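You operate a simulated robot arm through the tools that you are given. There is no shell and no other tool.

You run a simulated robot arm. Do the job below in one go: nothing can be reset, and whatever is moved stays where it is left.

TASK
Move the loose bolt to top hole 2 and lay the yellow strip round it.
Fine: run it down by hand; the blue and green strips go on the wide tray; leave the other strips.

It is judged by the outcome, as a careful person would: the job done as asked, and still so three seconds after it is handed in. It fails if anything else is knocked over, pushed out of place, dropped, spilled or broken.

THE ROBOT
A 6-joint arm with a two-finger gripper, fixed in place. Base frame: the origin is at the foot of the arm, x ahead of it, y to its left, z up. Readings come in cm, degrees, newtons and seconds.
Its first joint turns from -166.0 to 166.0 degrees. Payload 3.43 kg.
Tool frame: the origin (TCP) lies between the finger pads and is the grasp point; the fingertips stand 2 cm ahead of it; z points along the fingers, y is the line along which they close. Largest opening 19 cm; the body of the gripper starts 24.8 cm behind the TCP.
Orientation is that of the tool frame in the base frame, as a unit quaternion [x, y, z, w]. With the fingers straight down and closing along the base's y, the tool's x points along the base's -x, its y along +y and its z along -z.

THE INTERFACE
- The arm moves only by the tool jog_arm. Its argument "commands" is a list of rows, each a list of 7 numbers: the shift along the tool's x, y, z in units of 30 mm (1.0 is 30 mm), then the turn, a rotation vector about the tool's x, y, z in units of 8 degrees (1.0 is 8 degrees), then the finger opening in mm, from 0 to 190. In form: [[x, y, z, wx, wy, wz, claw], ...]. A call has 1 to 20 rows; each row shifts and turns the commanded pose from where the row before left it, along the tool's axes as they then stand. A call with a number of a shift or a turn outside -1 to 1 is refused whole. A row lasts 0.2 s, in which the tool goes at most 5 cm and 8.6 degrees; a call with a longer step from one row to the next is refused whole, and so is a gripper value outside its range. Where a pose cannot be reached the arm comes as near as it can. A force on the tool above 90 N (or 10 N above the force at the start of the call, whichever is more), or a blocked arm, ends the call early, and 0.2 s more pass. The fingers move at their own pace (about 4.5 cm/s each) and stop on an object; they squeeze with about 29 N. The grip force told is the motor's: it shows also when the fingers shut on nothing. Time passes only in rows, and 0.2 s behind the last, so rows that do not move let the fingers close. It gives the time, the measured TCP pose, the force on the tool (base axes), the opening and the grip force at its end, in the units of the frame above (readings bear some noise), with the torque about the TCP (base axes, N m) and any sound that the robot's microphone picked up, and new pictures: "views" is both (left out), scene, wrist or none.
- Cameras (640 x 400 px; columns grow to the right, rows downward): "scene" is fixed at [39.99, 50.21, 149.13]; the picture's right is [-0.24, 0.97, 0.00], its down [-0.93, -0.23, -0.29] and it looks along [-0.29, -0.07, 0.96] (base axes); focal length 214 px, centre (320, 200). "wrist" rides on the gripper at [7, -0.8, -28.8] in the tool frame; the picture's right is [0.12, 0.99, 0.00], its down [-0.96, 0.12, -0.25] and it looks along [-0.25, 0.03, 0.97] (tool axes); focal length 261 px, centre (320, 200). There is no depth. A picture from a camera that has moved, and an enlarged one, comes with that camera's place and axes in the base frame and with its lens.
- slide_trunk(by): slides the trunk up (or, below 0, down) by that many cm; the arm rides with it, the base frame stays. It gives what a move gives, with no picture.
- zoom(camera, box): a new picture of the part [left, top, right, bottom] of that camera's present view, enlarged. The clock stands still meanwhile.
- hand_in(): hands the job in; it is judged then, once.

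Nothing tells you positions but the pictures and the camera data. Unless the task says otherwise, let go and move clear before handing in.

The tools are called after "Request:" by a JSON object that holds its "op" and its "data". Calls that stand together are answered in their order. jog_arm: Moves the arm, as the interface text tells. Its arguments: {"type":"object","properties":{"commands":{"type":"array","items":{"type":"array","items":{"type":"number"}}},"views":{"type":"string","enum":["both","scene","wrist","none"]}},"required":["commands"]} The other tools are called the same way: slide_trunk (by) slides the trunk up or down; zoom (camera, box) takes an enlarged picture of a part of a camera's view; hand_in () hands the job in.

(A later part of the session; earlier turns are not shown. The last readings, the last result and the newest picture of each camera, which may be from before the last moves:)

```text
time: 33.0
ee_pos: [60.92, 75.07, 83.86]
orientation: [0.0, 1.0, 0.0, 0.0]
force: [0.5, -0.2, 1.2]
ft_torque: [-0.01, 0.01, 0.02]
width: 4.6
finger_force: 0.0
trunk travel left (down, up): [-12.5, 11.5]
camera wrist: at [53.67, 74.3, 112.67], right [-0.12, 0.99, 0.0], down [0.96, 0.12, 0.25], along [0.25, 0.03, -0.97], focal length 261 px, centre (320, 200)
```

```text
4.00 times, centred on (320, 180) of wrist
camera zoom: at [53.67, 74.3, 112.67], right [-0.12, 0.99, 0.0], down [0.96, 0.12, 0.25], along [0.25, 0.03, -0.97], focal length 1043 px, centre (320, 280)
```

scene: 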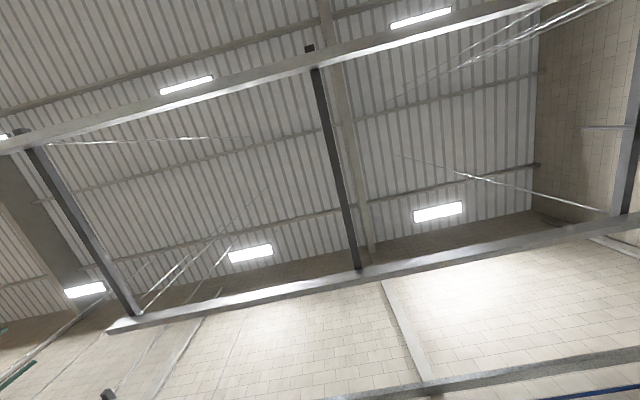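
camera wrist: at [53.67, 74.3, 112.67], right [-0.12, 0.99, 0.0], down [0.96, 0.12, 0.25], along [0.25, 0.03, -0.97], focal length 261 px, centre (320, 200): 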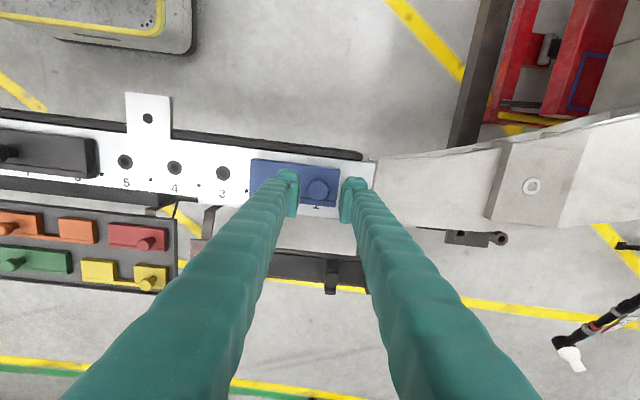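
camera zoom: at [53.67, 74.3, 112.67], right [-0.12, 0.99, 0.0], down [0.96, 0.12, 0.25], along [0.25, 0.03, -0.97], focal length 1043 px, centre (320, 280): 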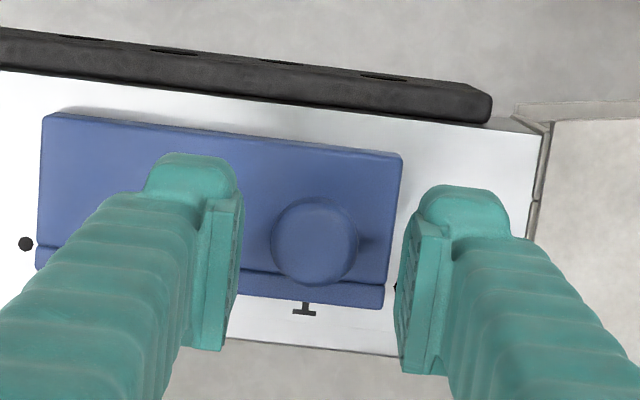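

Aligned. Descending and gripping the blue knob.

Request:
{"op": "jog_arm", "data": {"commands": [[0, 0, 0.6, 0, 0, 0, 46], [0, 0, 0.6, 0, 0, 0, 46], [0, 0, 0.45, 0, 0, 0, 46], [0, 0, 0, 0, 0, 0, 20], [0, 0, 0, 0, 0, 0, 20], [0, 0, 0, 0, 0, 0, 20], [0, 0, 0, 0, 0, 0, 20]], "views": "none"}}

Request:
{"op": "jog_arm", "data": {"commands": [[0, 0, -0.15, 0, 0, 0, 20], [0, 0, -0.25, 0, 0, 0, 20], [0, 0, -0.3, 0, 0, 0, 20], [0, 0, 0, 0, 0, 0, 20]], "views": "wrist"}}

Request:
{"op": "zoom", "data": {"camera": "wrist", "box": [220, 130, 420, 255]}}

```text
time: 34.6
ee_pos: [60.74, 75.16, 78.94]
orientation: [0.0, 1.0, -0.001, 0.0]
force: [0.1, -0.2, 0.7]
ft_torque: [0.05, 0.0, -0.02]
width: 2.64
finger_force: 29.1
trunk travel left (down, up): [-12.5, 11.5]
```

```text
time: 35.6
ee_pos: [60.72, 75.14, 81.17]
orientation: [0.0, 1.0, 0.0, 0.0]
force: [-0.4, 0.8, -1.4]
ft_torque: [0.03, 0.01, -0.02]
width: 2.64
finger_force: 29.7
trunk travel left (down, up): [-12.5, 11.5]
camera wrist: at [53.62, 74.22, 109.92], right [-0.12, 0.99, 0.0], down [0.96, 0.12, 0.25], along [0.25, 0.03, -0.97], focal length 261 px, centre (320, 200)
```

wrist: 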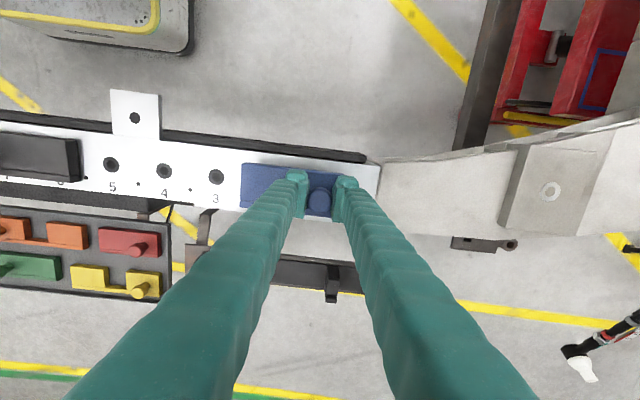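

```text
3.20 times, centred on (320, 192) of wrist
camera zoom: at [53.62, 74.22, 109.92], right [-0.12, 0.99, 0.0], down [0.96, 0.12, 0.25], along [0.25, 0.03, -0.97], focal length 834 px, centre (320, 224)
```

zoom: 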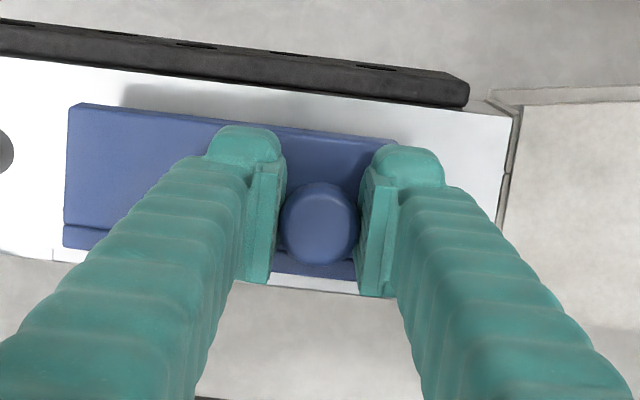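

The blue strip is up and level. I'll raise it and carry it to the free spot left of the green strip on the tray (knob target about (89.9, −9)).

Request:
{"op": "jog_arm", "data": {"commands": [[0, 0, -0.6, 0, 0, 0, 20], [0, 0, -0.9, 0, 0, 0, 20], [0, 0, -1, 0, 0, 0, 20], [0, 0, -0.9, 0, 0, 0, 20], [-0.17, -0.5, 0, 0, 0, 0, 20], [-0.323, -0.933, 0, 0, 0, 0, 20], [-0.323, -0.933, 0, 0, 0, 0, 20], [-0.323, -0.933, 0, 0, 0, 0, 20], [-0.323, -0.933, 0, 0, 0, 0, 20], [-0.323, -0.933, 0, 0, 0, 0, 20], [-0.323, -0.933, 0, 0, 0, 0, 20], [-0.323, -0.933, 0, 0, 0, 0, 20], [-0.323, -0.933, 0, 0, 0, 0, 20], [-0.323, -0.933, 0, 0, 0, 0, 20], [-0.323, -0.933, 0, 0, 0, 0, 20], [-0.323, -0.933, 0, 0, 0, 0, 20], [-0.323, -0.933, 0, 0, 0, 0, 20], [-0.323, -0.933, 0, 0, 0, 0, 20], [-0.323, -0.933, 0, 0, 0, 0, 20], [-0.323, -0.933, 0, 0, 0, 0, 20]], "views": "none"}}

Request:
{"op": "jog_arm", "data": {"commands": [[-0.323, -0.933, 0, 0, 0, 0, 20], [-0.323, -0.933, 0, 0, 0, 0, 20], [-0.323, -0.933, 0, 0, 0, 0, 20], [-0.323, -0.933, 0, 0, 0, 0, 20], [-0.323, -0.933, 0, 0, 0, 0, 20], [-0.323, -0.933, 0, 0, 0, 0, 20], [-0.323, -0.933, 0, 0, 0, 0, 20], [-0.323, -0.933, 0, 0, 0, 0, 20], [-0.323, -0.933, 0, 0, 0, 0, 20], [-0.323, -0.933, 0, 0, 0, 0, 20], [-0.323, -0.933, 0, 0, 0, 0, 20], [-0.323, -0.933, 0, 0, 0, 0, 20], [-0.323, -0.933, 0, 0, 0, 0, 20], [-0.323, -0.933, 0, 0, 0, 0, 20], [-0.17, -0.5, 0, 0, 0, 0, 20], [0, 0, 0, 0, 0, 0, 20], [0, 0, 0, 0, 0, 0, 20]], "views": "wrist"}}

Request:
{"op": "zoom", "data": {"camera": "wrist", "box": [160, 100, 480, 300]}}

```text
time: 39.8
ee_pos: [75.81, 31.56, 91.19]
orientation: [0.0, 1.0, 0.0, -0.001]
force: [-0.4, 0.5, -0.9]
ft_torque: [-0.07, -0.07, 0.01]
width: 2.56
finger_force: 28.7
trunk travel left (down, up): [-12.5, 11.5]
```

```text
time: 43.4
ee_pos: [89.81, -9.18, 91.37]
orientation: [0.0, 1.0, 0.0, 0.0]
force: [-0.5, -0.1, -1.0]
ft_torque: [0.01, 0.04, -0.02]
width: 2.5
finger_force: 29.0
trunk travel left (down, up): [-12.5, 11.5]
camera wrist: at [82.75, -10.09, 120.08], right [-0.12, 0.99, 0.0], down [0.96, 0.12, 0.25], along [0.25, 0.03, -0.97], focal length 261 px, centre (320, 200)
```

wrist: 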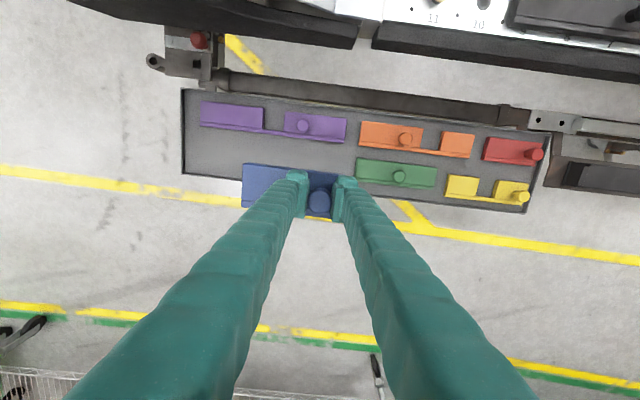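

```text
2.00 times, centred on (320, 200) of wrist
camera zoom: at [82.75, -10.09, 120.08], right [-0.12, 0.99, 0.0], down [0.96, 0.12, 0.25], along [0.25, 0.03, -0.97], focal length 521 px, centre (320, 200)
```

zoom: 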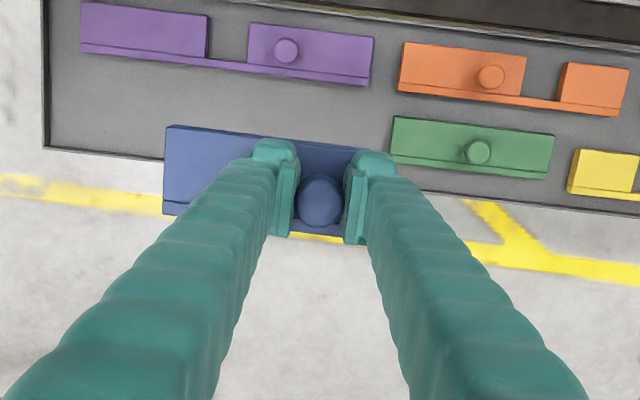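

Still level. Descending above the tray, then easing down to contact at about z=59.6.

Request:
{"op": "jog_arm", "data": {"commands": [[0, 0, 0.7, 0, 0, 0, 20], [0, 0, 1, 0, 0, 0, 20], [0, 0, 1, 0, 0, 0, 20], [0, 0, 1, 0, 0, 0, 20], [0, 0, 1, 0, 0, 0, 20], [0, 0, 1, 0, 0, 0, 20], [0, 0, 1, 0, 0, 0, 20], [0, 0, 1, 0, 0, 0, 20], [0, 0, 1, 0, 0, 0, 20], [0, 0, 0.8, 0, 0, 0, 20], [0, 0, 0.5, 0, 0, 0, 20], [0, 0, 0.2, 0, 0, 0, 20], [0, 0, 0, 0, 0, 0, 20]], "views": "wrist"}}

Request:
{"op": "zoom", "data": {"camera": "wrist", "box": [160, 100, 480, 300]}}

```text
time: 46.2
ee_pos: [89.81, -9.1, 60.71]
orientation: [0.0, 1.0, 0.0, 0.001]
force: [0.5, 0.3, -0.8]
ft_torque: [0.01, -0.04, 0.0]
width: 2.46
finger_force: 28.6
trunk travel left (down, up): [-12.5, 11.5]
camera wrist: at [82.77, -9.95, 89.49], right [-0.12, 0.99, 0.0], down [0.96, 0.12, 0.25], along [0.25, 0.03, -0.97], focal length 261 px, centre (320, 200)
```

wrist: 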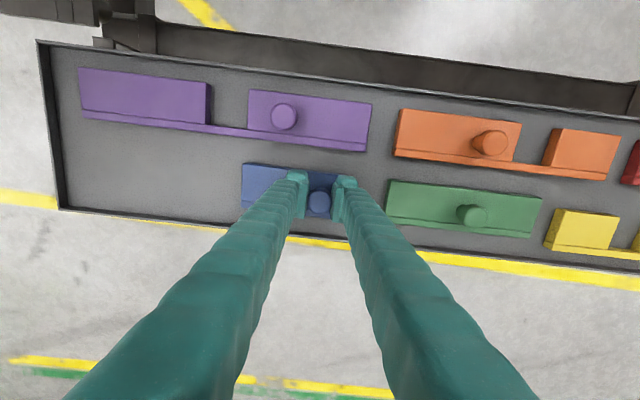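

```text
2.00 times, centred on (320, 200) of wrist
camera zoom: at [82.77, -9.95, 89.49], right [-0.12, 0.99, 0.0], down [0.96, 0.12, 0.25], along [0.25, 0.03, -0.97], focal length 521 px, centre (320, 200)
```

zoom: 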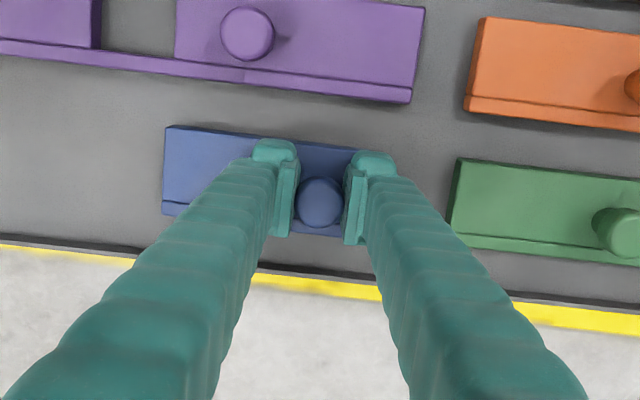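

Clearances are good. Easing down to contact.

Request:
{"op": "jog_arm", "data": {"commands": [[0, 0, 0.1, 0, 0, 0, 20], [0, 0, 0.1, 0, 0, 0, 20], [0, 0, 0.06, 0, 0, 0, 20], [0, 0, 0, 0, 0, 0, 20]], "views": "none"}}

Request:
{"op": "jog_arm", "data": {"commands": [[0, 0, 0.05, 0, 0, 0, 20], [0, 0, 0.05, 0, 0, 0, 20], [0, 0, 0, 0, 0, 0, 20]], "views": "none"}}

```text
time: 47.2
ee_pos: [89.82, -9.1, 59.96]
orientation: [0.0, 1.0, 0.0, 0.0]
force: [0.6, 0.3, -0.1]
ft_torque: [-0.02, -0.02, 0.05]
width: 2.45
finger_force: 29.3
trunk travel left (down, up): [-12.5, 11.5]
```

```text
time: 48.0
ee_pos: [89.88, -9.16, 59.61]
orientation: [0.0, 1.0, -0.001, 0.001]
force: [-1.4, 3.1, 10.7]
ft_torque: [-0.01, 0.03, 0.0]
width: 2.43
finger_force: 28.6
trunk travel left (down, up): [-12.5, 11.5]
```

Contact at z≈59.6. Opening and rising clear.

Request:
{"op": "jog_arm", "data": {"commands": [[0, 0, 0, 0, 0, 0, 50], [0, 0, 0, 0, 0, 0, 50], [0, 0, 0, 0, 0, 0, 50], [0, 0, -0.3, 0, 0, 0, 50], [0, 0, -0.7, 0, 0, 0, 50], [0, 0, -1, 0, 0, 0, 50], [0, 0, -1, 0, 0, 0, 50], [0, 0, -1, 0, 0, 0, 50], [0, 0, 0, 0, 0, 0, 50]], "views": "wrist"}}

Request:
{"op": "zoom", "data": {"camera": "wrist", "box": [160, 60, 480, 260]}}

```text
time: 50.0
ee_pos: [89.82, -9.32, 71.71]
orientation: [-0.001, 1.0, 0.0, 0.0]
force: [0.5, -0.2, -1.1]
ft_torque: [0.03, 0.01, -0.03]
width: 5.0
finger_force: 0.0
trunk travel left (down, up): [-12.5, 11.5]
camera wrist: at [82.76, -10.14, 100.45], right [-0.12, 0.99, 0.0], down [0.96, 0.12, 0.25], along [0.25, 0.03, -0.97], focal length 261 px, centre (320, 200)
```

wrist: 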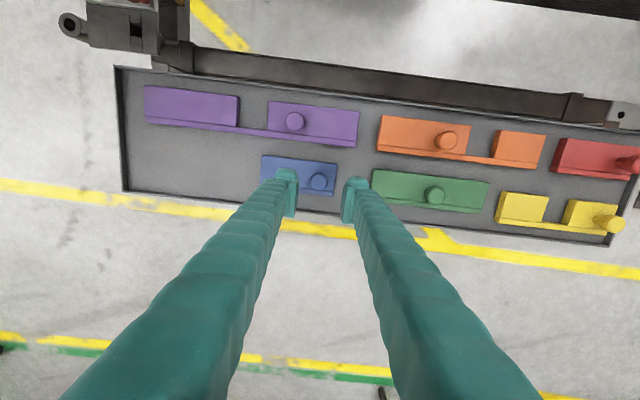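

```text
2.00 times, centred on (320, 160) of wrist
camera zoom: at [82.76, -10.14, 100.45], right [-0.12, 0.99, 0.0], down [0.96, 0.12, 0.25], along [0.25, 0.03, -0.97], focal length 521 px, centre (320, 280)
```

zoom: 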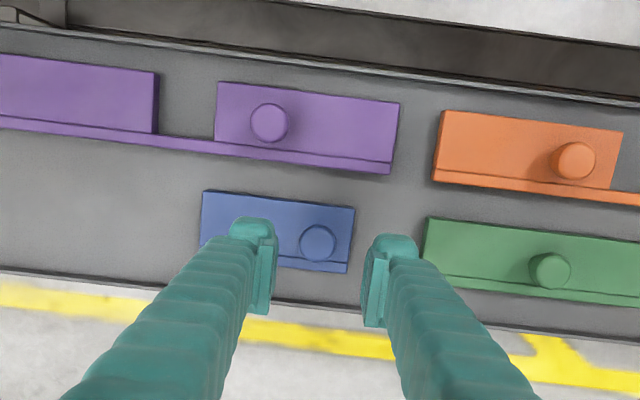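

Both removed strips are lying on the wide tray, clear of everything. Next is the bolt: its hex flats appear to need a gripper yaw of about +15°, so I'll go above it at (61.1, 5.0) turned accordingly.

Request:
{"op": "jog_arm", "data": {"commands": [[0, 0, -1, 0, 0, 0, 50], [0, 0, -1, 0, 0, 0, 50], [0, 0, -1, 0, 0, 0, 50], [0, 0, -1, 0, 0, 0, 50], [0, 0, -1, 0, 0, 0, 50], [0, 0, -1, 0, 0, 0, 50], [0, 0, -0.8, 0, 0, 0, 50], [0.87, 0.434, 0, 0, 0, 0, 50], [0.87, 0.434, 0, 0, 0, 0, 50], [0.87, 0.434, 0, 0, 0, 0, 50], [0.87, 0.434, 0, 0, 0, 0, 50], [0.87, 0.434, 0, 0, 0, 0, 50], [0.87, 0.434, 0, 0, 0, 0, 50], [0.87, 0.434, 0, 0, 0, 0, 50], [0.87, 0.434, 0, 0, 0, 0, 50], [0.87, 0.434, 0, 0, 0, 0, 50], [0.87, 0.434, 0, 0, 0, 0, 50], [0.87, 0.434, 0, 0, 0, 0, 50], [0, 0, 0.6, 0, 0, 0, 50], [0, 0, 0.8, 0, 0, 0, 50]], "views": "wrist"}}

Request:
{"op": "zoom", "data": {"camera": "wrist", "box": [280, 155, 360, 205]}}

```text
time: 54.2
ee_pos: [60.81, 5.04, 87.83]
orientation: [0.0, 1.0, -0.001, 0.001]
force: [-0.4, -0.2, 0.3]
ft_torque: [0.02, -0.05, 0.03]
width: 4.98
finger_force: 0.1
trunk travel left (down, up): [-12.5, 11.5]
camera wrist: at [53.83, 4.22, 116.63], right [-0.12, 0.99, 0.0], down [0.96, 0.11, 0.25], along [0.25, 0.03, -0.97], focal length 261 px, centre (320, 200)
```

wrist: 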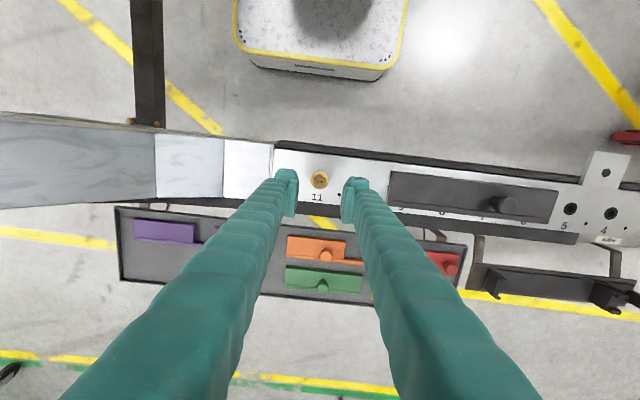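

```text
8.00 times, centred on (320, 180) of wrist
camera zoom: at [53.83, 4.22, 116.63], right [-0.12, 0.99, 0.0], down [0.96, 0.11, 0.25], along [0.25, 0.03, -0.97], focal length 2085 px, centre (320, 360)
```

zoom: 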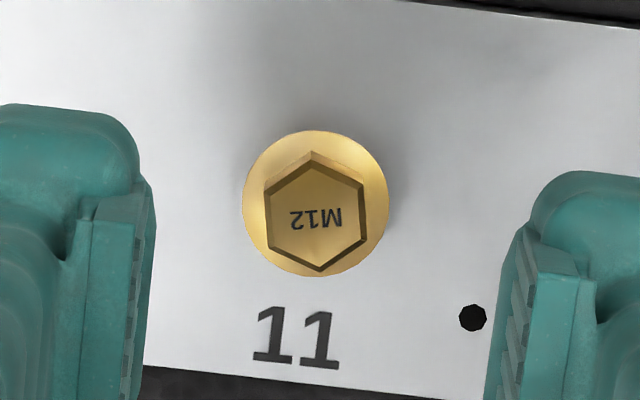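

The bolt is about 0.15 cm ahead of the TCP and its flats need about +12° of yaw. I'll turn, descend part way and recheck.

Request:
{"op": "jog_arm", "data": {"commands": [[-0.05, 0, 0, 0, 0, -0.75, 50], [0, 0, 0, 0, 0, -0.75, 50], [0, 0, 0.6, 0, 0, 0, 45], [0, 0, 0.8, 0, 0, 0, 45], [0, 0, 0.6, 0, 0, 0, 45], [0, 0, 0, 0, 0, 0, 45]], "views": "wrist"}}

Request:
{"op": "zoom", "data": {"camera": "wrist", "box": [280, 165, 360, 215]}}

```text
time: 55.6
ee_pos: [61.28, 5.18, 81.64]
orientation: [-0.105, 0.994, 0.0, -0.001]
force: [0.3, -0.2, -0.3]
ft_torque: [0.0, 0.0, -0.02]
width: 4.49
finger_force: 0.0
trunk travel left (down, up): [-12.5, 11.5]
camera wrist: at [54.52, 2.85, 110.47], right [-0.32, 0.95, 0.0], down [0.92, 0.31, 0.25], along [0.23, 0.08, -0.97], focal length 261 px, centre (320, 200)
```

wrist: 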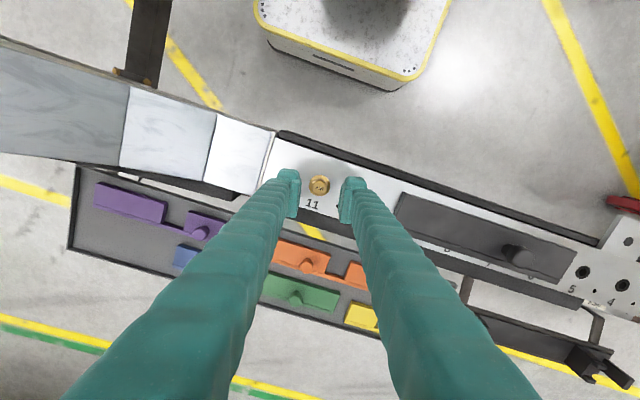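

```text
8.00 times, centred on (320, 190) of wrist
camera zoom: at [54.52, 2.85, 110.47], right [-0.32, 0.95, 0.0], down [0.92, 0.31, 0.25], along [0.23, 0.08, -0.97], focal length 2085 px, centre (320, 280)
```

zoom: 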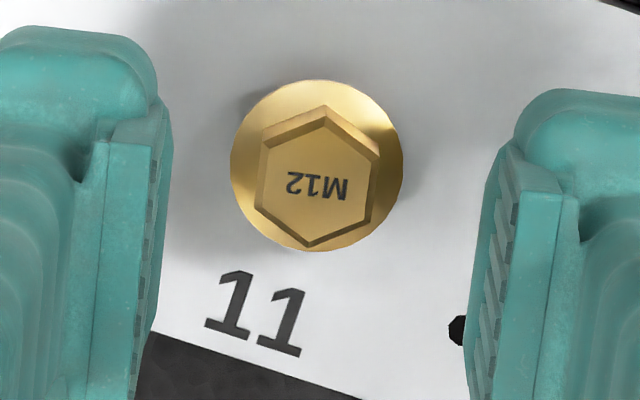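

Flats now line up with the finger pads; the bolt sits 0.3 cm toward tool +x. I'll centre, lower to z≈79, and close on the hex.

Request:
{"op": "jog_arm", "data": {"commands": [[0.1, -0.01, 0.3, 0, 0, 0, 40], [0, 0, 0.35, 0, 0, 0, 40], [0, 0, 0.22, 0, 0, 0, 40], [0, 0, 0, 0, 0, 0, 40], [0, 0, 0, 0, 0, 0, 40]], "views": "wrist"}}

Request:
{"op": "zoom", "data": {"camera": "wrist", "box": [280, 170, 360, 220]}}

```text
time: 56.8
ee_pos: [61.02, 5.02, 79.31]
orientation: [-0.104, 0.995, 0.0, 0.001]
force: [-0.3, -0.9, 0.2]
ft_torque: [0.01, 0.0, 0.03]
width: 4.01
finger_force: 0.0
trunk travel left (down, up): [-12.5, 11.5]
camera wrist: at [54.26, 2.73, 107.96], right [-0.32, 0.95, 0.0], down [0.92, 0.31, 0.25], along [0.23, 0.08, -0.97], focal length 261 px, centre (320, 200)
```

wrist: 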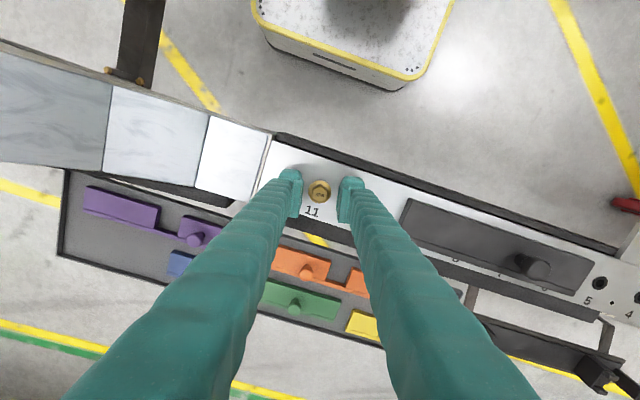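

```text
8.00 times, centred on (320, 195) of wrist
camera zoom: at [54.26, 2.73, 107.96], right [-0.32, 0.95, 0.0], down [0.92, 0.31, 0.25], along [0.23, 0.08, -0.97], focal length 2085 px, centre (320, 240)
```

zoom: 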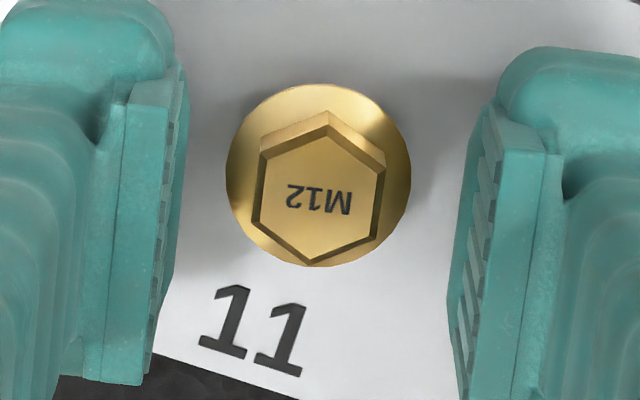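

Well centred. Lowering the last 3–4 mm and closing on the hex.

Request:
{"op": "jog_arm", "data": {"commands": [[-0.02, 0, 0.12, 0, 0, 0, 40], [0, 0, 0, 0, 0, 0, 40], [0, 0, 0, 0, 0, 0, 10], [0, 0, 0, 0, 0, 0, 10], [0, 0, 0, 0, 0, 0, 10], [0, 0, 0, 0, 0, 0, 10]], "views": "wrist"}}

Request:
{"op": "zoom", "data": {"camera": "wrist", "box": [280, 170, 360, 220]}}

```text
time: 58.2
ee_pos: [61.13, 4.95, 79.55]
orientation: [-0.105, 0.994, 0.0, 0.005]
force: [-18.3, -4.4, 60.9]
ft_torque: [-0.36, 0.39, 0.01]
width: 0.94
finger_force: 0.0
trunk travel left (down, up): [-12.5, 11.5]
stopped in row 6: the force on the tool passed its limit at 94 N (the readings are from after the stop); the commanded pose is now the measured one
camera wrist: at [54.13, 2.76, 108.23], right [-0.32, 0.95, 0.0], down [0.91, 0.31, 0.26], along [0.24, 0.08, -0.97], focal length 261 px, centre (320, 200)
```

wrist: 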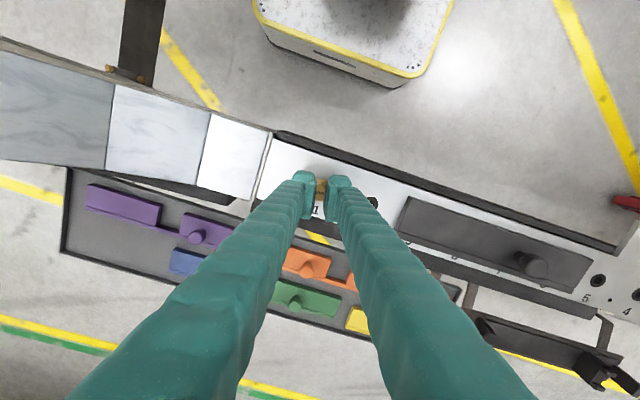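

```text
8.00 times, centred on (320, 195) of wrist
camera zoom: at [54.13, 2.76, 108.23], right [-0.32, 0.95, 0.0], down [0.91, 0.31, 0.26], along [0.24, 0.08, -0.97], focal length 2085 px, centre (320, 240)
```

zoom: 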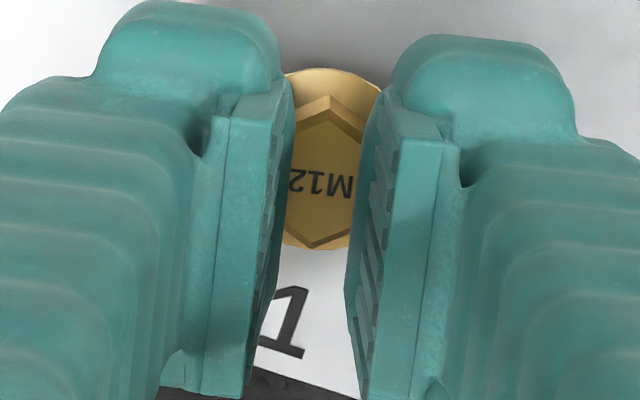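

The fingers rode up over the head, so the head top is lower than I estimated. I'll rise, open and re-measure the bolt.

Request:
{"op": "jog_arm", "data": {"commands": [[0, 0, -0.15, 0, 0, 0, 9], [0, 0, -0.2, 0, 0, 0, 9], [0, 0, -0.3, 0, 0, 0, 45], [0, 0, -0.3, 0, 0, 0, 45], [0, 0, 0, 0, 0, 0, 45]], "views": "wrist"}}

Request:
{"op": "zoom", "data": {"camera": "wrist", "box": [280, 165, 360, 215]}}

```text
time: 59.4
ee_pos: [61.31, 5.1, 82.12]
orientation: [-0.105, 0.995, -0.001, 0.002]
force: [-0.2, -1.2, 0.6]
ft_torque: [0.01, -0.02, -0.01]
width: 4.48
finger_force: 0.0
trunk travel left (down, up): [-12.5, 11.5]
camera wrist: at [54.35, 2.84, 110.81], right [-0.32, 0.95, 0.0], down [0.92, 0.31, 0.25], along [0.24, 0.08, -0.97], focal length 261 px, centre (320, 200)
```

wrist: 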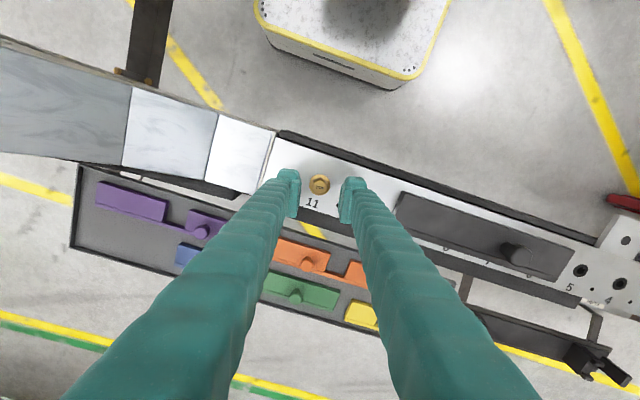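

```text
8.00 times, centred on (320, 190) of wrist
camera zoom: at [54.35, 2.84, 110.81], right [-0.32, 0.95, 0.0], down [0.92, 0.31, 0.25], along [0.24, 0.08, -0.97], focal length 2085 px, centre (320, 280)
```

zoom: 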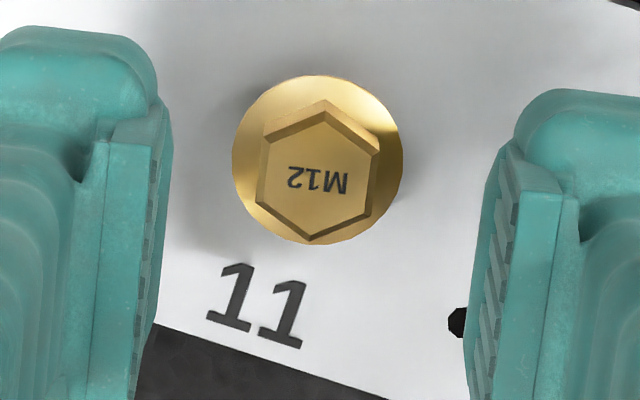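

The bolt itself didn't shift. I'll back off to get an oblique view of the bolt to measure the head heights properly.

Request:
{"op": "jog_arm", "data": {"commands": [[0, 0, -1, 0, 0, 0.75, 60], [0, 0, -1, 0, 0, 0.75, 60], [0, 1, -0.3, 0, 0, 0, 60], [0, 1, 0, 0, 0, 0, 60], [0, 1, 0, 0, 0, 0, 60], [0, 1, 0, 0, 0, 0, 60], [0, 1, 0, 0, 0, 0, 60], [0, 1, 0, 0, 0, 0, 60], [0, 1, 0, 0, 0, 0, 60], [0, 1, 0, 0, 0, 0, 60], [0, 1, 0, 0, 0, 0, 60], [0, 1, 0, 0, 0, 0, 60], [0, 1, 0, 0, 0, 0, 60], [0, 1, 0, 0, 0, 0, 60], [0, 0, 0, 0, 0, 0, 60]], "views": "wrist"}}

Request:
{"op": "zoom", "data": {"camera": "wrist", "box": [20, 125, 100, 175]}}

```text
time: 62.6
ee_pos: [61.01, 41.03, 88.9]
orientation: [0.0, 1.0, -0.001, 0.003]
force: [1.1, 0.2, -0.4]
ft_torque: [0.01, 0.04, 0.01]
width: 6.03
finger_force: 0.1
trunk travel left (down, up): [-12.5, 11.5]
camera wrist: at [53.82, 40.17, 117.69], right [-0.12, 0.99, 0.0], down [0.96, 0.12, 0.25], along [0.25, 0.03, -0.97], focal length 261 px, centre (320, 200)
```

wrist: 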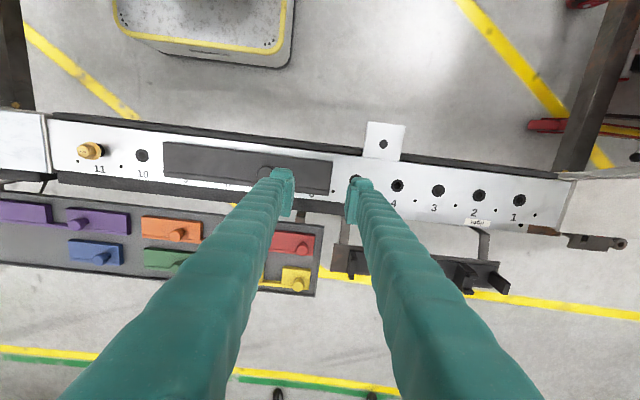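

```text
8.00 times, centred on (60, 150) of wrist
camera zoom: at [53.82, 40.17, 117.69], right [-0.12, 0.99, 0.0], down [0.96, 0.12, 0.25], along [0.25, 0.03, -0.97], focal length 2085 px, centre (2400, 600)
```

zoom: 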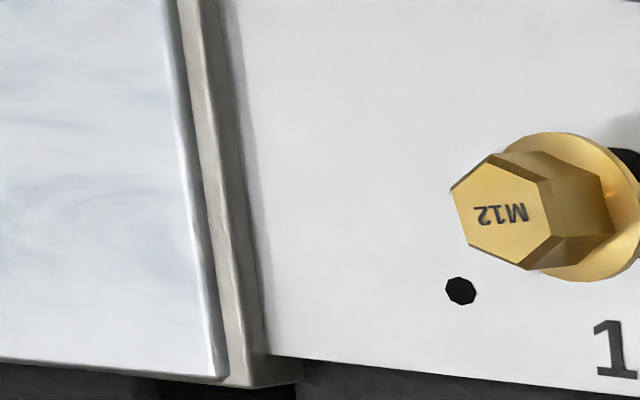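

Request:
{"op": "zoom", "data": {"camera": "wrist", "box": [70, 135, 118, 165]}}

Request:
{"op": "zoom", "data": {"camera": "wrist", "box": [460, 180, 540, 230]}}

Request:
{"op": "zoom", "data": {"camera": "wrist", "box": [270, 160, 390, 235]}}

```text
13.33 times, centred on (94, 150) of wrist
camera zoom: at [53.82, 40.17, 117.69], right [-0.12, 0.99, 0.0], down [0.96, 0.12, 0.25], along [0.25, 0.03, -0.97], focal length 3475 px, centre (3333, 867)
```

zoom: 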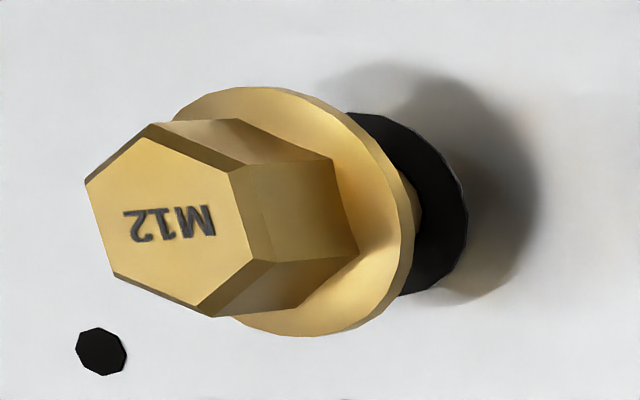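

```text
8.00 times, centred on (500, 205) of wrist
camera zoom: at [53.82, 40.17, 117.69], right [-0.12, 0.99, 0.0], down [0.96, 0.12, 0.25], along [0.25, 0.03, -0.97], focal length 2085 px, centre (-1120, 160)
```

zoom: 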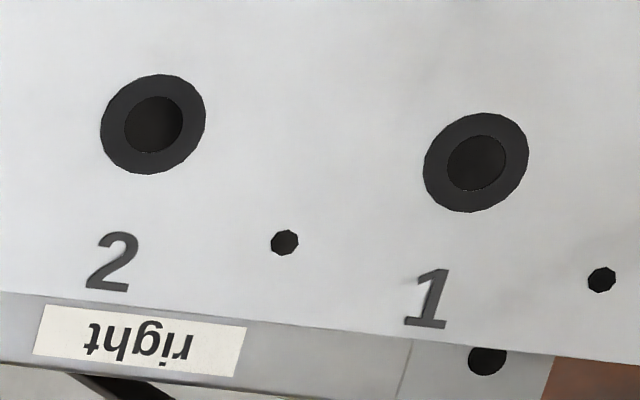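

```text
5.33 times, centred on (330, 198) of wrist
camera zoom: at [53.82, 40.17, 117.69], right [-0.12, 0.99, 0.0], down [0.96, 0.12, 0.25], along [0.25, 0.03, -0.97], focal length 1390 px, centre (267, 213)
```

zoom: 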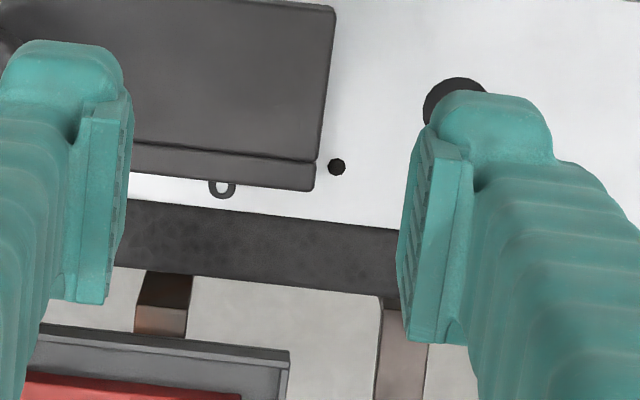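

The bolt's hex is ~1.35 cm tall (z 76.4–77.8) over a flange ~1.1 cm above the bushing. My earlier grip was too shallow; I'll return and let the fingertips go down close to the flange before closing.

Request:
{"op": "jog_arm", "data": {"commands": [[0, -1, 0, 0, 0, 0, 45], [0, -1, 0, 0, 0, 0, 45], [0, -1, 0, 0, 0, 0, 45], [0, -1, 0, 0, 0, 0, 45], [0, -1, 0, 0, 0, 0, 45], [0, -1, 0, 0, 0, 0, 45], [0, -1, 0, 0, 0, 0, 45], [0, -1, 0, 0, 0, 0, 45], [0, -1, 0, 0, 0, 0, 45], [0, -1, 0, 0, 0, 0, 45], [0, -1, 0, 0, 0, 0, 45], [0, -1, 0, 0, 0, 0, 45], [0, 0, 0.8, 0, 0, -0.75, 45], [0, 0, 0.8, 0, 0, -0.75, 45], [0, 0, 0.8, 0, 0, 0, 45], [0, 0, 0, 0, 0, 0, 45], [0, 0, 0, 0, 0, 0, 45]], "views": "none"}}

Request:
{"op": "zoom", "data": {"camera": "wrist", "box": [280, 165, 360, 215]}}

```text
time: 66.2
ee_pos: [61.22, 5.28, 81.69]
orientation: [-0.104, 0.995, 0.0, 0.003]
force: [0.5, -0.1, -0.4]
ft_torque: [0.0, 0.02, -0.02]
width: 4.51
finger_force: 0.1
trunk travel left (down, up): [-12.5, 11.5]
```

```text
8.00 times, centred on (320, 190) of wrist
camera zoom: at [54.26, 2.89, 110.38], right [-0.32, 0.95, 0.0], down [0.92, 0.31, 0.25], along [0.24, 0.08, -0.97], focal length 2085 px, centre (320, 280)
```

zoom: 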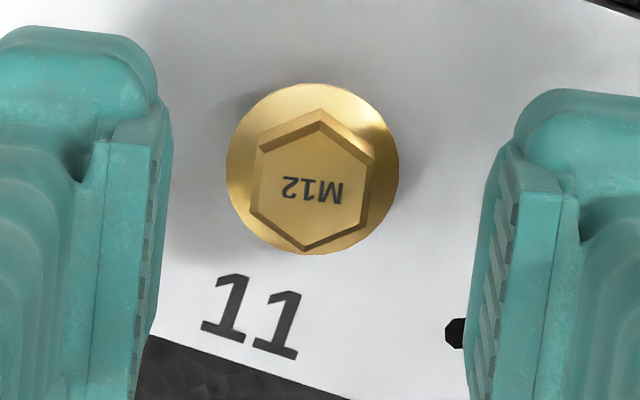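

Centre offset is small (+0.17, −0.09 cm in tool axes); I'll correct it together with a slight tilt, narrow to 26 mm, and lower to z≈79.

Request:
{"op": "jog_arm", "data": {"commands": [[0.057, -0.03, 0, 0, 0.043, 0, 45], [0, 0, 0.3, 0, 0, 0, 36], [0, 0, 0.3, 0, 0, 0, 30], [0, 0, 0.2, 0, 0, 0, 28], [0, 0, 0, 0, 0, 0, 28], [0, 0, 0, 0, 0, 0, 28]], "views": "none"}}

Request:
{"op": "zoom", "data": {"camera": "wrist", "box": [280, 170, 360, 220]}}

```text
time: 67.6
ee_pos: [61.18, 4.94, 79.25]
orientation: [-0.104, 0.995, -0.001, 0.0]
force: [0.4, -0.7, -0.3]
ft_torque: [-0.03, -0.03, 0.01]
width: 2.79
finger_force: 0.0
trunk travel left (down, up): [-12.5, 11.5]
```

```text
8.00 times, centred on (320, 195) of wrist
camera zoom: at [54.35, 2.65, 108.09], right [-0.32, 0.95, 0.0], down [0.92, 0.31, 0.25], along [0.23, 0.08, -0.97], focal length 2085 px, centre (320, 240)
```

zoom: 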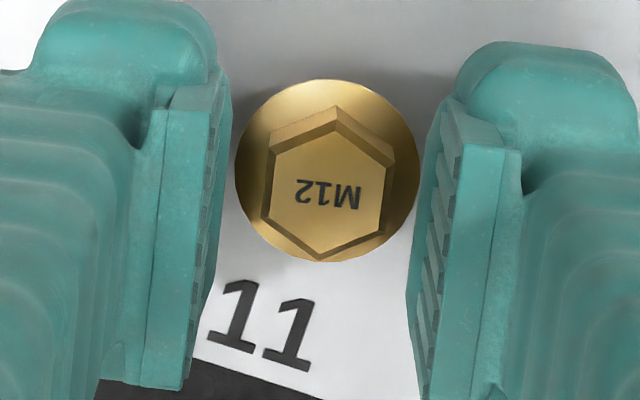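

Fingers straddle the hex with small clearance. I'll descend in small steps until the tips touch the flange, watching the force.

Request:
{"op": "jog_arm", "data": {"commands": [[-0.02, 0.05, 0.1, 0, 0, 0, 28], [0, 0, 0.1, 0, 0, 0, 28], [0, 0, 0, 0, 0, 0, 28]], "views": "none"}}

Request:
{"op": "jog_arm", "data": {"commands": [[0, 0, 0.05, 0, 0, 0, 28], [0, 0, 0.05, 0, 0, 0, 28], [0, 0, 0, 0, 0, 0, 28]], "views": "none"}}

```text
time: 68.4
ee_pos: [61.18, 5.11, 78.57]
orientation: [-0.104, 0.995, -0.001, 0.001]
force: [-0.3, -0.2, -0.3]
ft_torque: [-0.01, 0.0, 0.0]
width: 2.79
finger_force: 0.0
trunk travel left (down, up): [-12.5, 11.5]
```

```text
time: 69.2
ee_pos: [61.27, 5.16, 78.38]
orientation: [-0.105, 0.994, -0.001, -0.001]
force: [-0.3, 0.3, 0.3]
ft_torque: [-0.01, 0.02, 0.0]
width: 2.79
finger_force: 0.0
trunk travel left (down, up): [-12.5, 11.5]
```

Request:
{"op": "zoom", "data": {"camera": "wrist", "box": [280, 170, 360, 220]}}

Request:
{"op": "jog_arm", "data": {"commands": [[0, 0, 0.05, 0, 0, 0, 28], [0, 0, 0, 0, 0, 0, 28]], "views": "none"}}

```text
8.00 times, centred on (320, 195) of wrist
camera zoom: at [54.4, 2.88, 107.19], right [-0.32, 0.95, 0.0], down [0.92, 0.31, 0.25], along [0.23, 0.08, -0.97], focal length 2085 px, centre (320, 240)
```

zoom: 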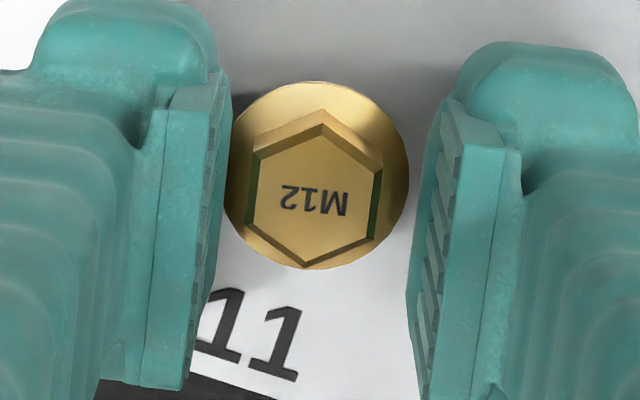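

```text
time: 69.8
ee_pos: [61.16, 5.15, 78.34]
orientation: [-0.104, 0.995, 0.0, 0.0]
force: [-0.1, 1.0, 0.3]
ft_torque: [-0.02, 0.01, 0.01]
width: 2.79
finger_force: 0.0
trunk travel left (down, up): [-12.5, 11.5]
```

I'd shifted 0.15 cm too far in y; the bolt shows left of centre between the pads. I'll undo that and continue stepping down.

Request:
{"op": "jog_arm", "data": {"commands": [[0, -0.055, 0, 0, 0, 0, 28], [0, 0, 0.04, 0, 0, 0, 28], [0, 0, 0, 0, 0, 0, 28]], "views": "none"}}

Request:
{"op": "jog_arm", "data": {"commands": [[0, 0, 0.04, 0, 0, 0, 28], [0, 0, 0, 0, 0, 0, 28]], "views": "none"}}

Request:
{"op": "zoom", "data": {"camera": "wrist", "box": [280, 170, 360, 220]}}

```text
time: 70.6
ee_pos: [61.23, 4.89, 78.12]
orientation: [-0.104, 0.995, -0.001, 0.0]
force: [-0.3, -0.3, 0.0]
ft_torque: [-0.05, 0.0, -0.03]
width: 2.78
finger_force: 0.2
trunk travel left (down, up): [-12.5, 11.5]
```

```text
time: 71.2
ee_pos: [61.11, 4.95, 78.17]
orientation: [-0.104, 0.995, -0.001, 0.0]
force: [-1.2, -0.4, -0.2]
ft_torque: [0.0, -0.02, -0.01]
width: 2.82
finger_force: 0.1
trunk travel left (down, up): [-12.5, 11.5]
```

```text
8.00 times, centred on (320, 195) of wrist
camera zoom: at [54.38, 2.71, 106.81], right [-0.32, 0.95, 0.0], down [0.92, 0.31, 0.25], along [0.23, 0.08, -0.97], focal length 2085 px, centre (320, 240)
```

zoom: 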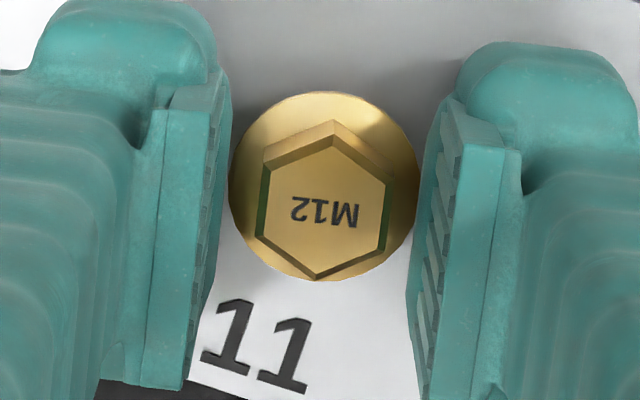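

No contact yet. Continuing down a little more in small steps.

Request:
{"op": "jog_arm", "data": {"commands": [[0, 0, 0.04, 0, 0, 0, 28], [0, 0, 0, 0, 0, 0, 28]], "views": "none"}}

Request:
{"op": "jog_arm", "data": {"commands": [[0, 0, 0.04, 0, 0, 0, 28], [0, 0, 0, 0, 0, 0, 28]], "views": "none"}}

Request:
{"op": "jog_arm", "data": {"commands": [[0, 0, 0.04, 0, 0, 0, 28], [0, 0, 0, 0, 0, 0, 28]], "views": "none"}}

```text
time: 71.8
ee_pos: [61.03, 4.99, 77.92]
orientation: [-0.105, 0.994, -0.002, -0.001]
force: [-0.8, -0.1, -0.8]
ft_torque: [0.05, 0.01, 0.0]
width: 2.78
finger_force: 0.0
trunk travel left (down, up): [-12.5, 11.5]
```

```text
time: 72.4
ee_pos: [61.14, 4.78, 77.91]
orientation: [-0.105, 0.995, -0.001, 0.0]
force: [0.6, -0.6, 0.9]
ft_torque: [0.04, 0.03, -0.01]
width: 2.8
finger_force: 0.0
trunk travel left (down, up): [-12.5, 11.5]
```

```text
time: 73.0
ee_pos: [61.18, 4.93, 77.68]
orientation: [-0.105, 0.995, -0.001, -0.001]
force: [-2.2, 0.3, 7.4]
ft_torque: [0.08, 0.08, 0.0]
width: 2.77
finger_force: 0.0
trunk travel left (down, up): [-12.5, 11.5]
```

Touch on the flange at TCP z≈77.7, which fits a rounded fingertip model: the best hex grip is with TCP ≈78.2. I'll raise about 5 mm and close on the hex, with a target not far below its width.

Request:
{"op": "jog_arm", "data": {"commands": [[0, 0, -0.17, 0, 0, 0, 28], [0, 0, 0, 0, 0, 0, 28], [0, 0, 0, 0, 0, 0, 24], [0, 0, 0, 0, 0, 0, 20], [0, 0, 0, 0, 0, 0, 17], [0, 0, 0, 0, 0, 0, 17]], "views": "none"}}

Request:
{"op": "zoom", "data": {"camera": "wrist", "box": [280, 170, 360, 220]}}

```text
time: 74.4
ee_pos: [60.98, 5.0, 78.29]
orientation: [-0.105, 0.994, -0.001, 0.0]
force: [-1.1, 6.2, 6.9]
ft_torque: [0.08, 0.07, -0.02]
width: 1.87
finger_force: 28.6
trunk travel left (down, up): [-12.5, 11.5]
```

```text
8.00 times, centred on (320, 195) of wrist
camera zoom: at [54.31, 2.73, 107.04], right [-0.32, 0.95, 0.0], down [0.92, 0.31, 0.25], along [0.23, 0.08, -0.97], focal length 2085 px, centre (320, 240)
```

zoom: 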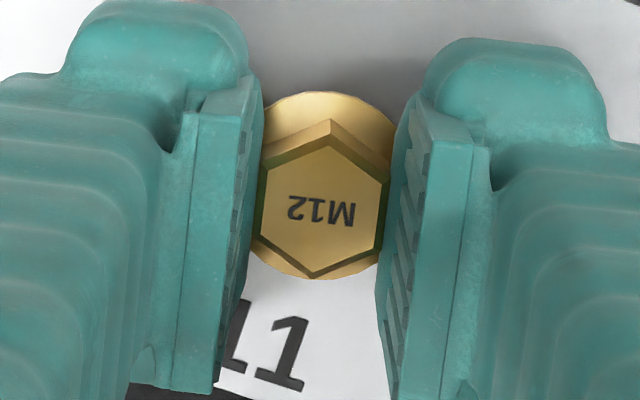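

Firm grip on the hex: width 1.87 cm at 28.6 N. I'll lift a few millimetres to see if the bolt is free or threaded.

Request:
{"op": "jog_arm", "data": {"commands": [[0, 0, -0.05, 0, 0, 0, 17], [0, 0, -0.05, 0, 0, 0, 17], [0, 0, 0, 0, 0, 0, 17]], "views": "none"}}

Request:
{"op": "jog_arm", "data": {"commands": [[0, 0, -0.07, 0, 0, 0, 17], [0, 0, 0, 0, 0, 0, 17]], "views": "none"}}

```text
time: 75.2
ee_pos: [61.15, 4.85, 78.58]
orientation: [-0.104, 0.995, -0.001, 0.0]
force: [-0.5, 0.3, -0.7]
ft_torque: [0.02, 0.04, 0.0]
width: 1.85
finger_force: 29.3
trunk travel left (down, up): [-12.5, 11.5]
```

```text
time: 75.8
ee_pos: [61.17, 5.02, 78.77]
orientation: [-0.105, 0.994, -0.001, 0.0]
force: [-0.7, -0.1, 0.1]
ft_torque: [-0.01, 0.04, 0.02]
width: 1.86
finger_force: 28.7
trunk travel left (down, up): [-12.5, 11.5]
```

No resistance and the grip width is unchanged. I'll lift further and look.

Request:
{"op": "jog_arm", "data": {"commands": [[0, 0, -0.2, 0, 0, 0, 17], [0, 0, -0.3, 0, 0, 0, 17], [0, 0, -0.4, 0, 0, 0, 17], [0, 0, -0.4, 0, 0, 0, 17], [0, 0, 0, 0, 0, 0, 17]], "views": "wrist"}}

Request:
{"op": "zoom", "data": {"camera": "wrist", "box": [280, 170, 360, 220]}}

```text
time: 77.0
ee_pos: [61.15, 4.99, 82.45]
orientation: [-0.104, 0.995, -0.001, 0.001]
force: [0.7, -0.7, -0.5]
ft_torque: [-0.02, -0.02, -0.02]
width: 1.87
finger_force: 29.4
trunk travel left (down, up): [-12.5, 11.5]
camera wrist: at [54.4, 2.75, 111.35], right [-0.32, 0.95, 0.0], down [0.92, 0.31, 0.25], along [0.23, 0.08, -0.97], focal length 261 px, centre (320, 200)
```

wrist: 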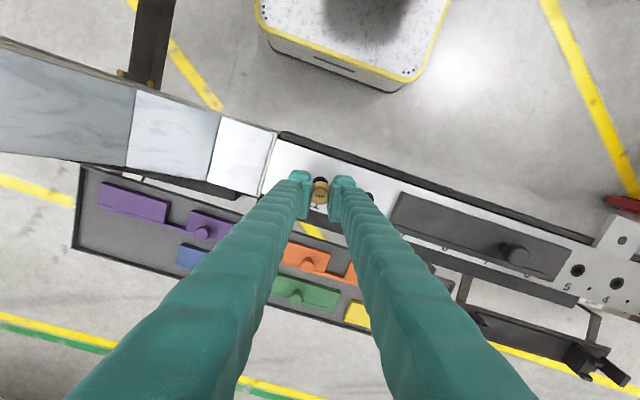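

```text
8.00 times, centred on (320, 195) of wrist
camera zoom: at [54.4, 2.75, 111.35], right [-0.32, 0.95, 0.0], down [0.92, 0.31, 0.25], along [0.23, 0.08, -0.97], focal length 2085 px, centre (320, 240)
```

zoom: 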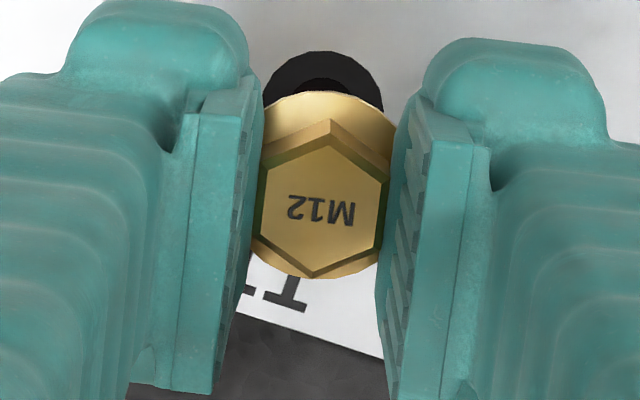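

The bolt lifted freely. I'll raise it well clear and carry it along the beam to above hole 2.

Request:
{"op": "jog_arm", "data": {"commands": [[0, 0, -0.8, 0, 0, 0, 17], [0, 0, -1, 0, 0, 0, 17], [0, 0, -1, 0, 0, 0, 17], [0, 0, -1, 0, 0, 0, 17], [-0.094, 0.44, 0, 0, 0, 0, 17], [-0.187, 0.88, 0, 0, 0, 0, 17], [-0.187, 0.88, 0, 0, 0, 0, 17], [-0.187, 0.88, 0, 0, 0, 0, 17], [-0.187, 0.88, 0, 0, 0, 0, 17], [-0.187, 0.88, 0, 0, 0, 0, 17], [-0.187, 0.88, 0, 0, 0, 0, 17], [-0.187, 0.88, 0, 0, 0, 0, 17], [-0.187, 0.88, 0, 0, 0, 0, 17], [-0.187, 0.88, 0, 0, 0, 0, 17], [-0.187, 0.88, 0, 0, 0, 0, 17], [-0.187, 0.88, 0, 0, 0, 0, 17], [-0.187, 0.88, 0, 0, 0, 0, 17], [-0.187, 0.88, 0, 0, 0, 0, 17], [-0.187, 0.88, 0, 0, 0, 0, 17], [-0.187, 0.88, 0, 0, 0, 0, 17]], "views": "none"}}

Request:
{"op": "jog_arm", "data": {"commands": [[-0.187, 0.88, 0, 0, 0, 0, 17], [-0.187, 0.88, 0, 0, 0, 0, 17], [-0.187, 0.88, 0, 0, 0, 0, 17], [-0.187, 0.88, 0, 0, 0, 0, 17], [-0.187, 0.88, 0, 0, 0, 0, 17], [-0.187, 0.88, 0, 0, 0, 0, 17], [-0.187, 0.88, 0, 0, 0, 0, 17], [-0.155, 0.73, 0, 0, 0, 0, 17], [0, 0, 0, 0, 0, 0, 17], [0, 0, 0, 0, 0, 0, 17]], "views": "wrist"}}

Request:
{"op": "zoom", "data": {"camera": "wrist", "box": [240, 130, 400, 230]}}

```text
time: 81.2
ee_pos: [61.15, 46.89, 93.94]
orientation: [-0.104, 0.995, -0.001, 0.0]
force: [0.3, -0.8, -0.5]
ft_torque: [0.11, 0.01, 0.01]
width: 1.86
finger_force: 28.8
trunk travel left (down, up): [-12.5, 11.5]
```

```text
time: 83.4
ee_pos: [61.2, 68.15, 93.92]
orientation: [-0.105, 0.994, -0.001, 0.0]
force: [-1.0, 0.5, -1.4]
ft_torque: [-0.02, 0.04, -0.01]
width: 1.87
finger_force: 28.9
trunk travel left (down, up): [-12.5, 11.5]
camera wrist: at [54.42, 65.8, 122.68], right [-0.32, 0.95, 0.0], down [0.92, 0.31, 0.25], along [0.23, 0.08, -0.97], focal length 261 px, centre (320, 200)
```

wrist: 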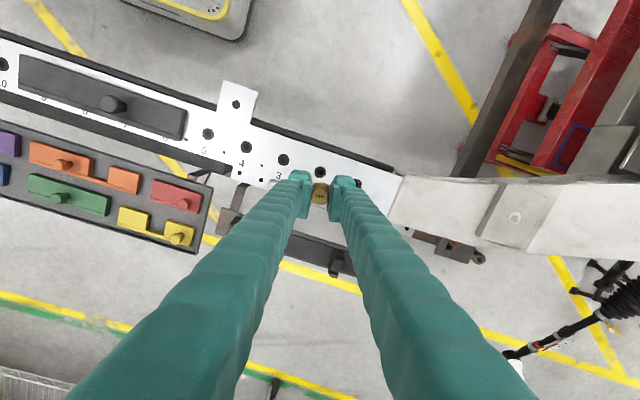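

```text
4.00 times, centred on (320, 180) of wrist
camera zoom: at [54.42, 65.8, 122.68], right [-0.32, 0.95, 0.0], down [0.92, 0.31, 0.25], along [0.23, 0.08, -0.97], focal length 1043 px, centre (320, 280)
```

zoom: 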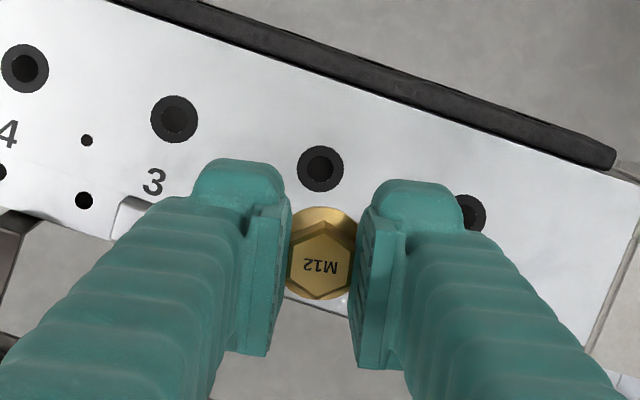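

Hole 2 lies almost exactly under the bolt axis (needs ~0.04 cm correction). I'll lower to z≈87 and check the shank.

Request:
{"op": "jog_arm", "data": {"commands": [[0.013, -0.003, 0.5, 0, 0, 0, 17], [0, 0, 0.8, 0, 0, 0, 17], [0, 0, 0.7, 0, 0, 0, 17], [0, 0, 0.3, 0, 0, 0, 17], [0, 0, 0, 0, 0, 0, 17], [0, 0, 0, 0, 0, 0, 17]], "views": "none"}}

Request:
{"op": "zoom", "data": {"camera": "wrist", "box": [270, 145, 366, 205]}}

```text
time: 84.8
ee_pos: [61.2, 68.1, 87.06]
orientation: [-0.104, 0.995, -0.001, 0.0]
force: [-0.6, 0.4, -0.7]
ft_torque: [-0.01, 0.03, -0.01]
width: 1.88
finger_force: 29.0
trunk travel left (down, up): [-12.5, 11.5]
```

```text
6.67 times, centred on (318, 175) of wrist
camera zoom: at [54.42, 65.7, 115.84], right [-0.32, 0.95, 0.0], down [0.92, 0.31, 0.25], along [0.23, 0.08, -0.97], focal length 1738 px, centre (333, 367)
```

zoom: 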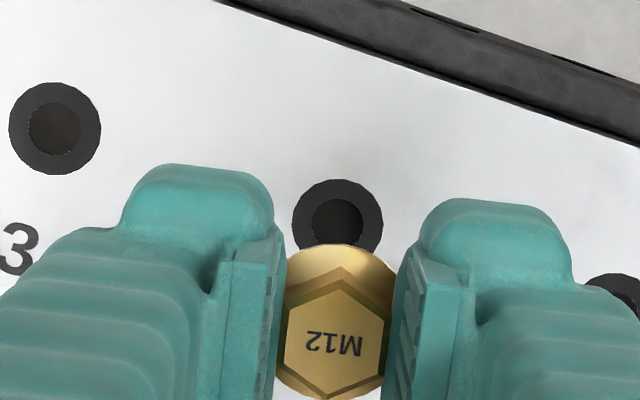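

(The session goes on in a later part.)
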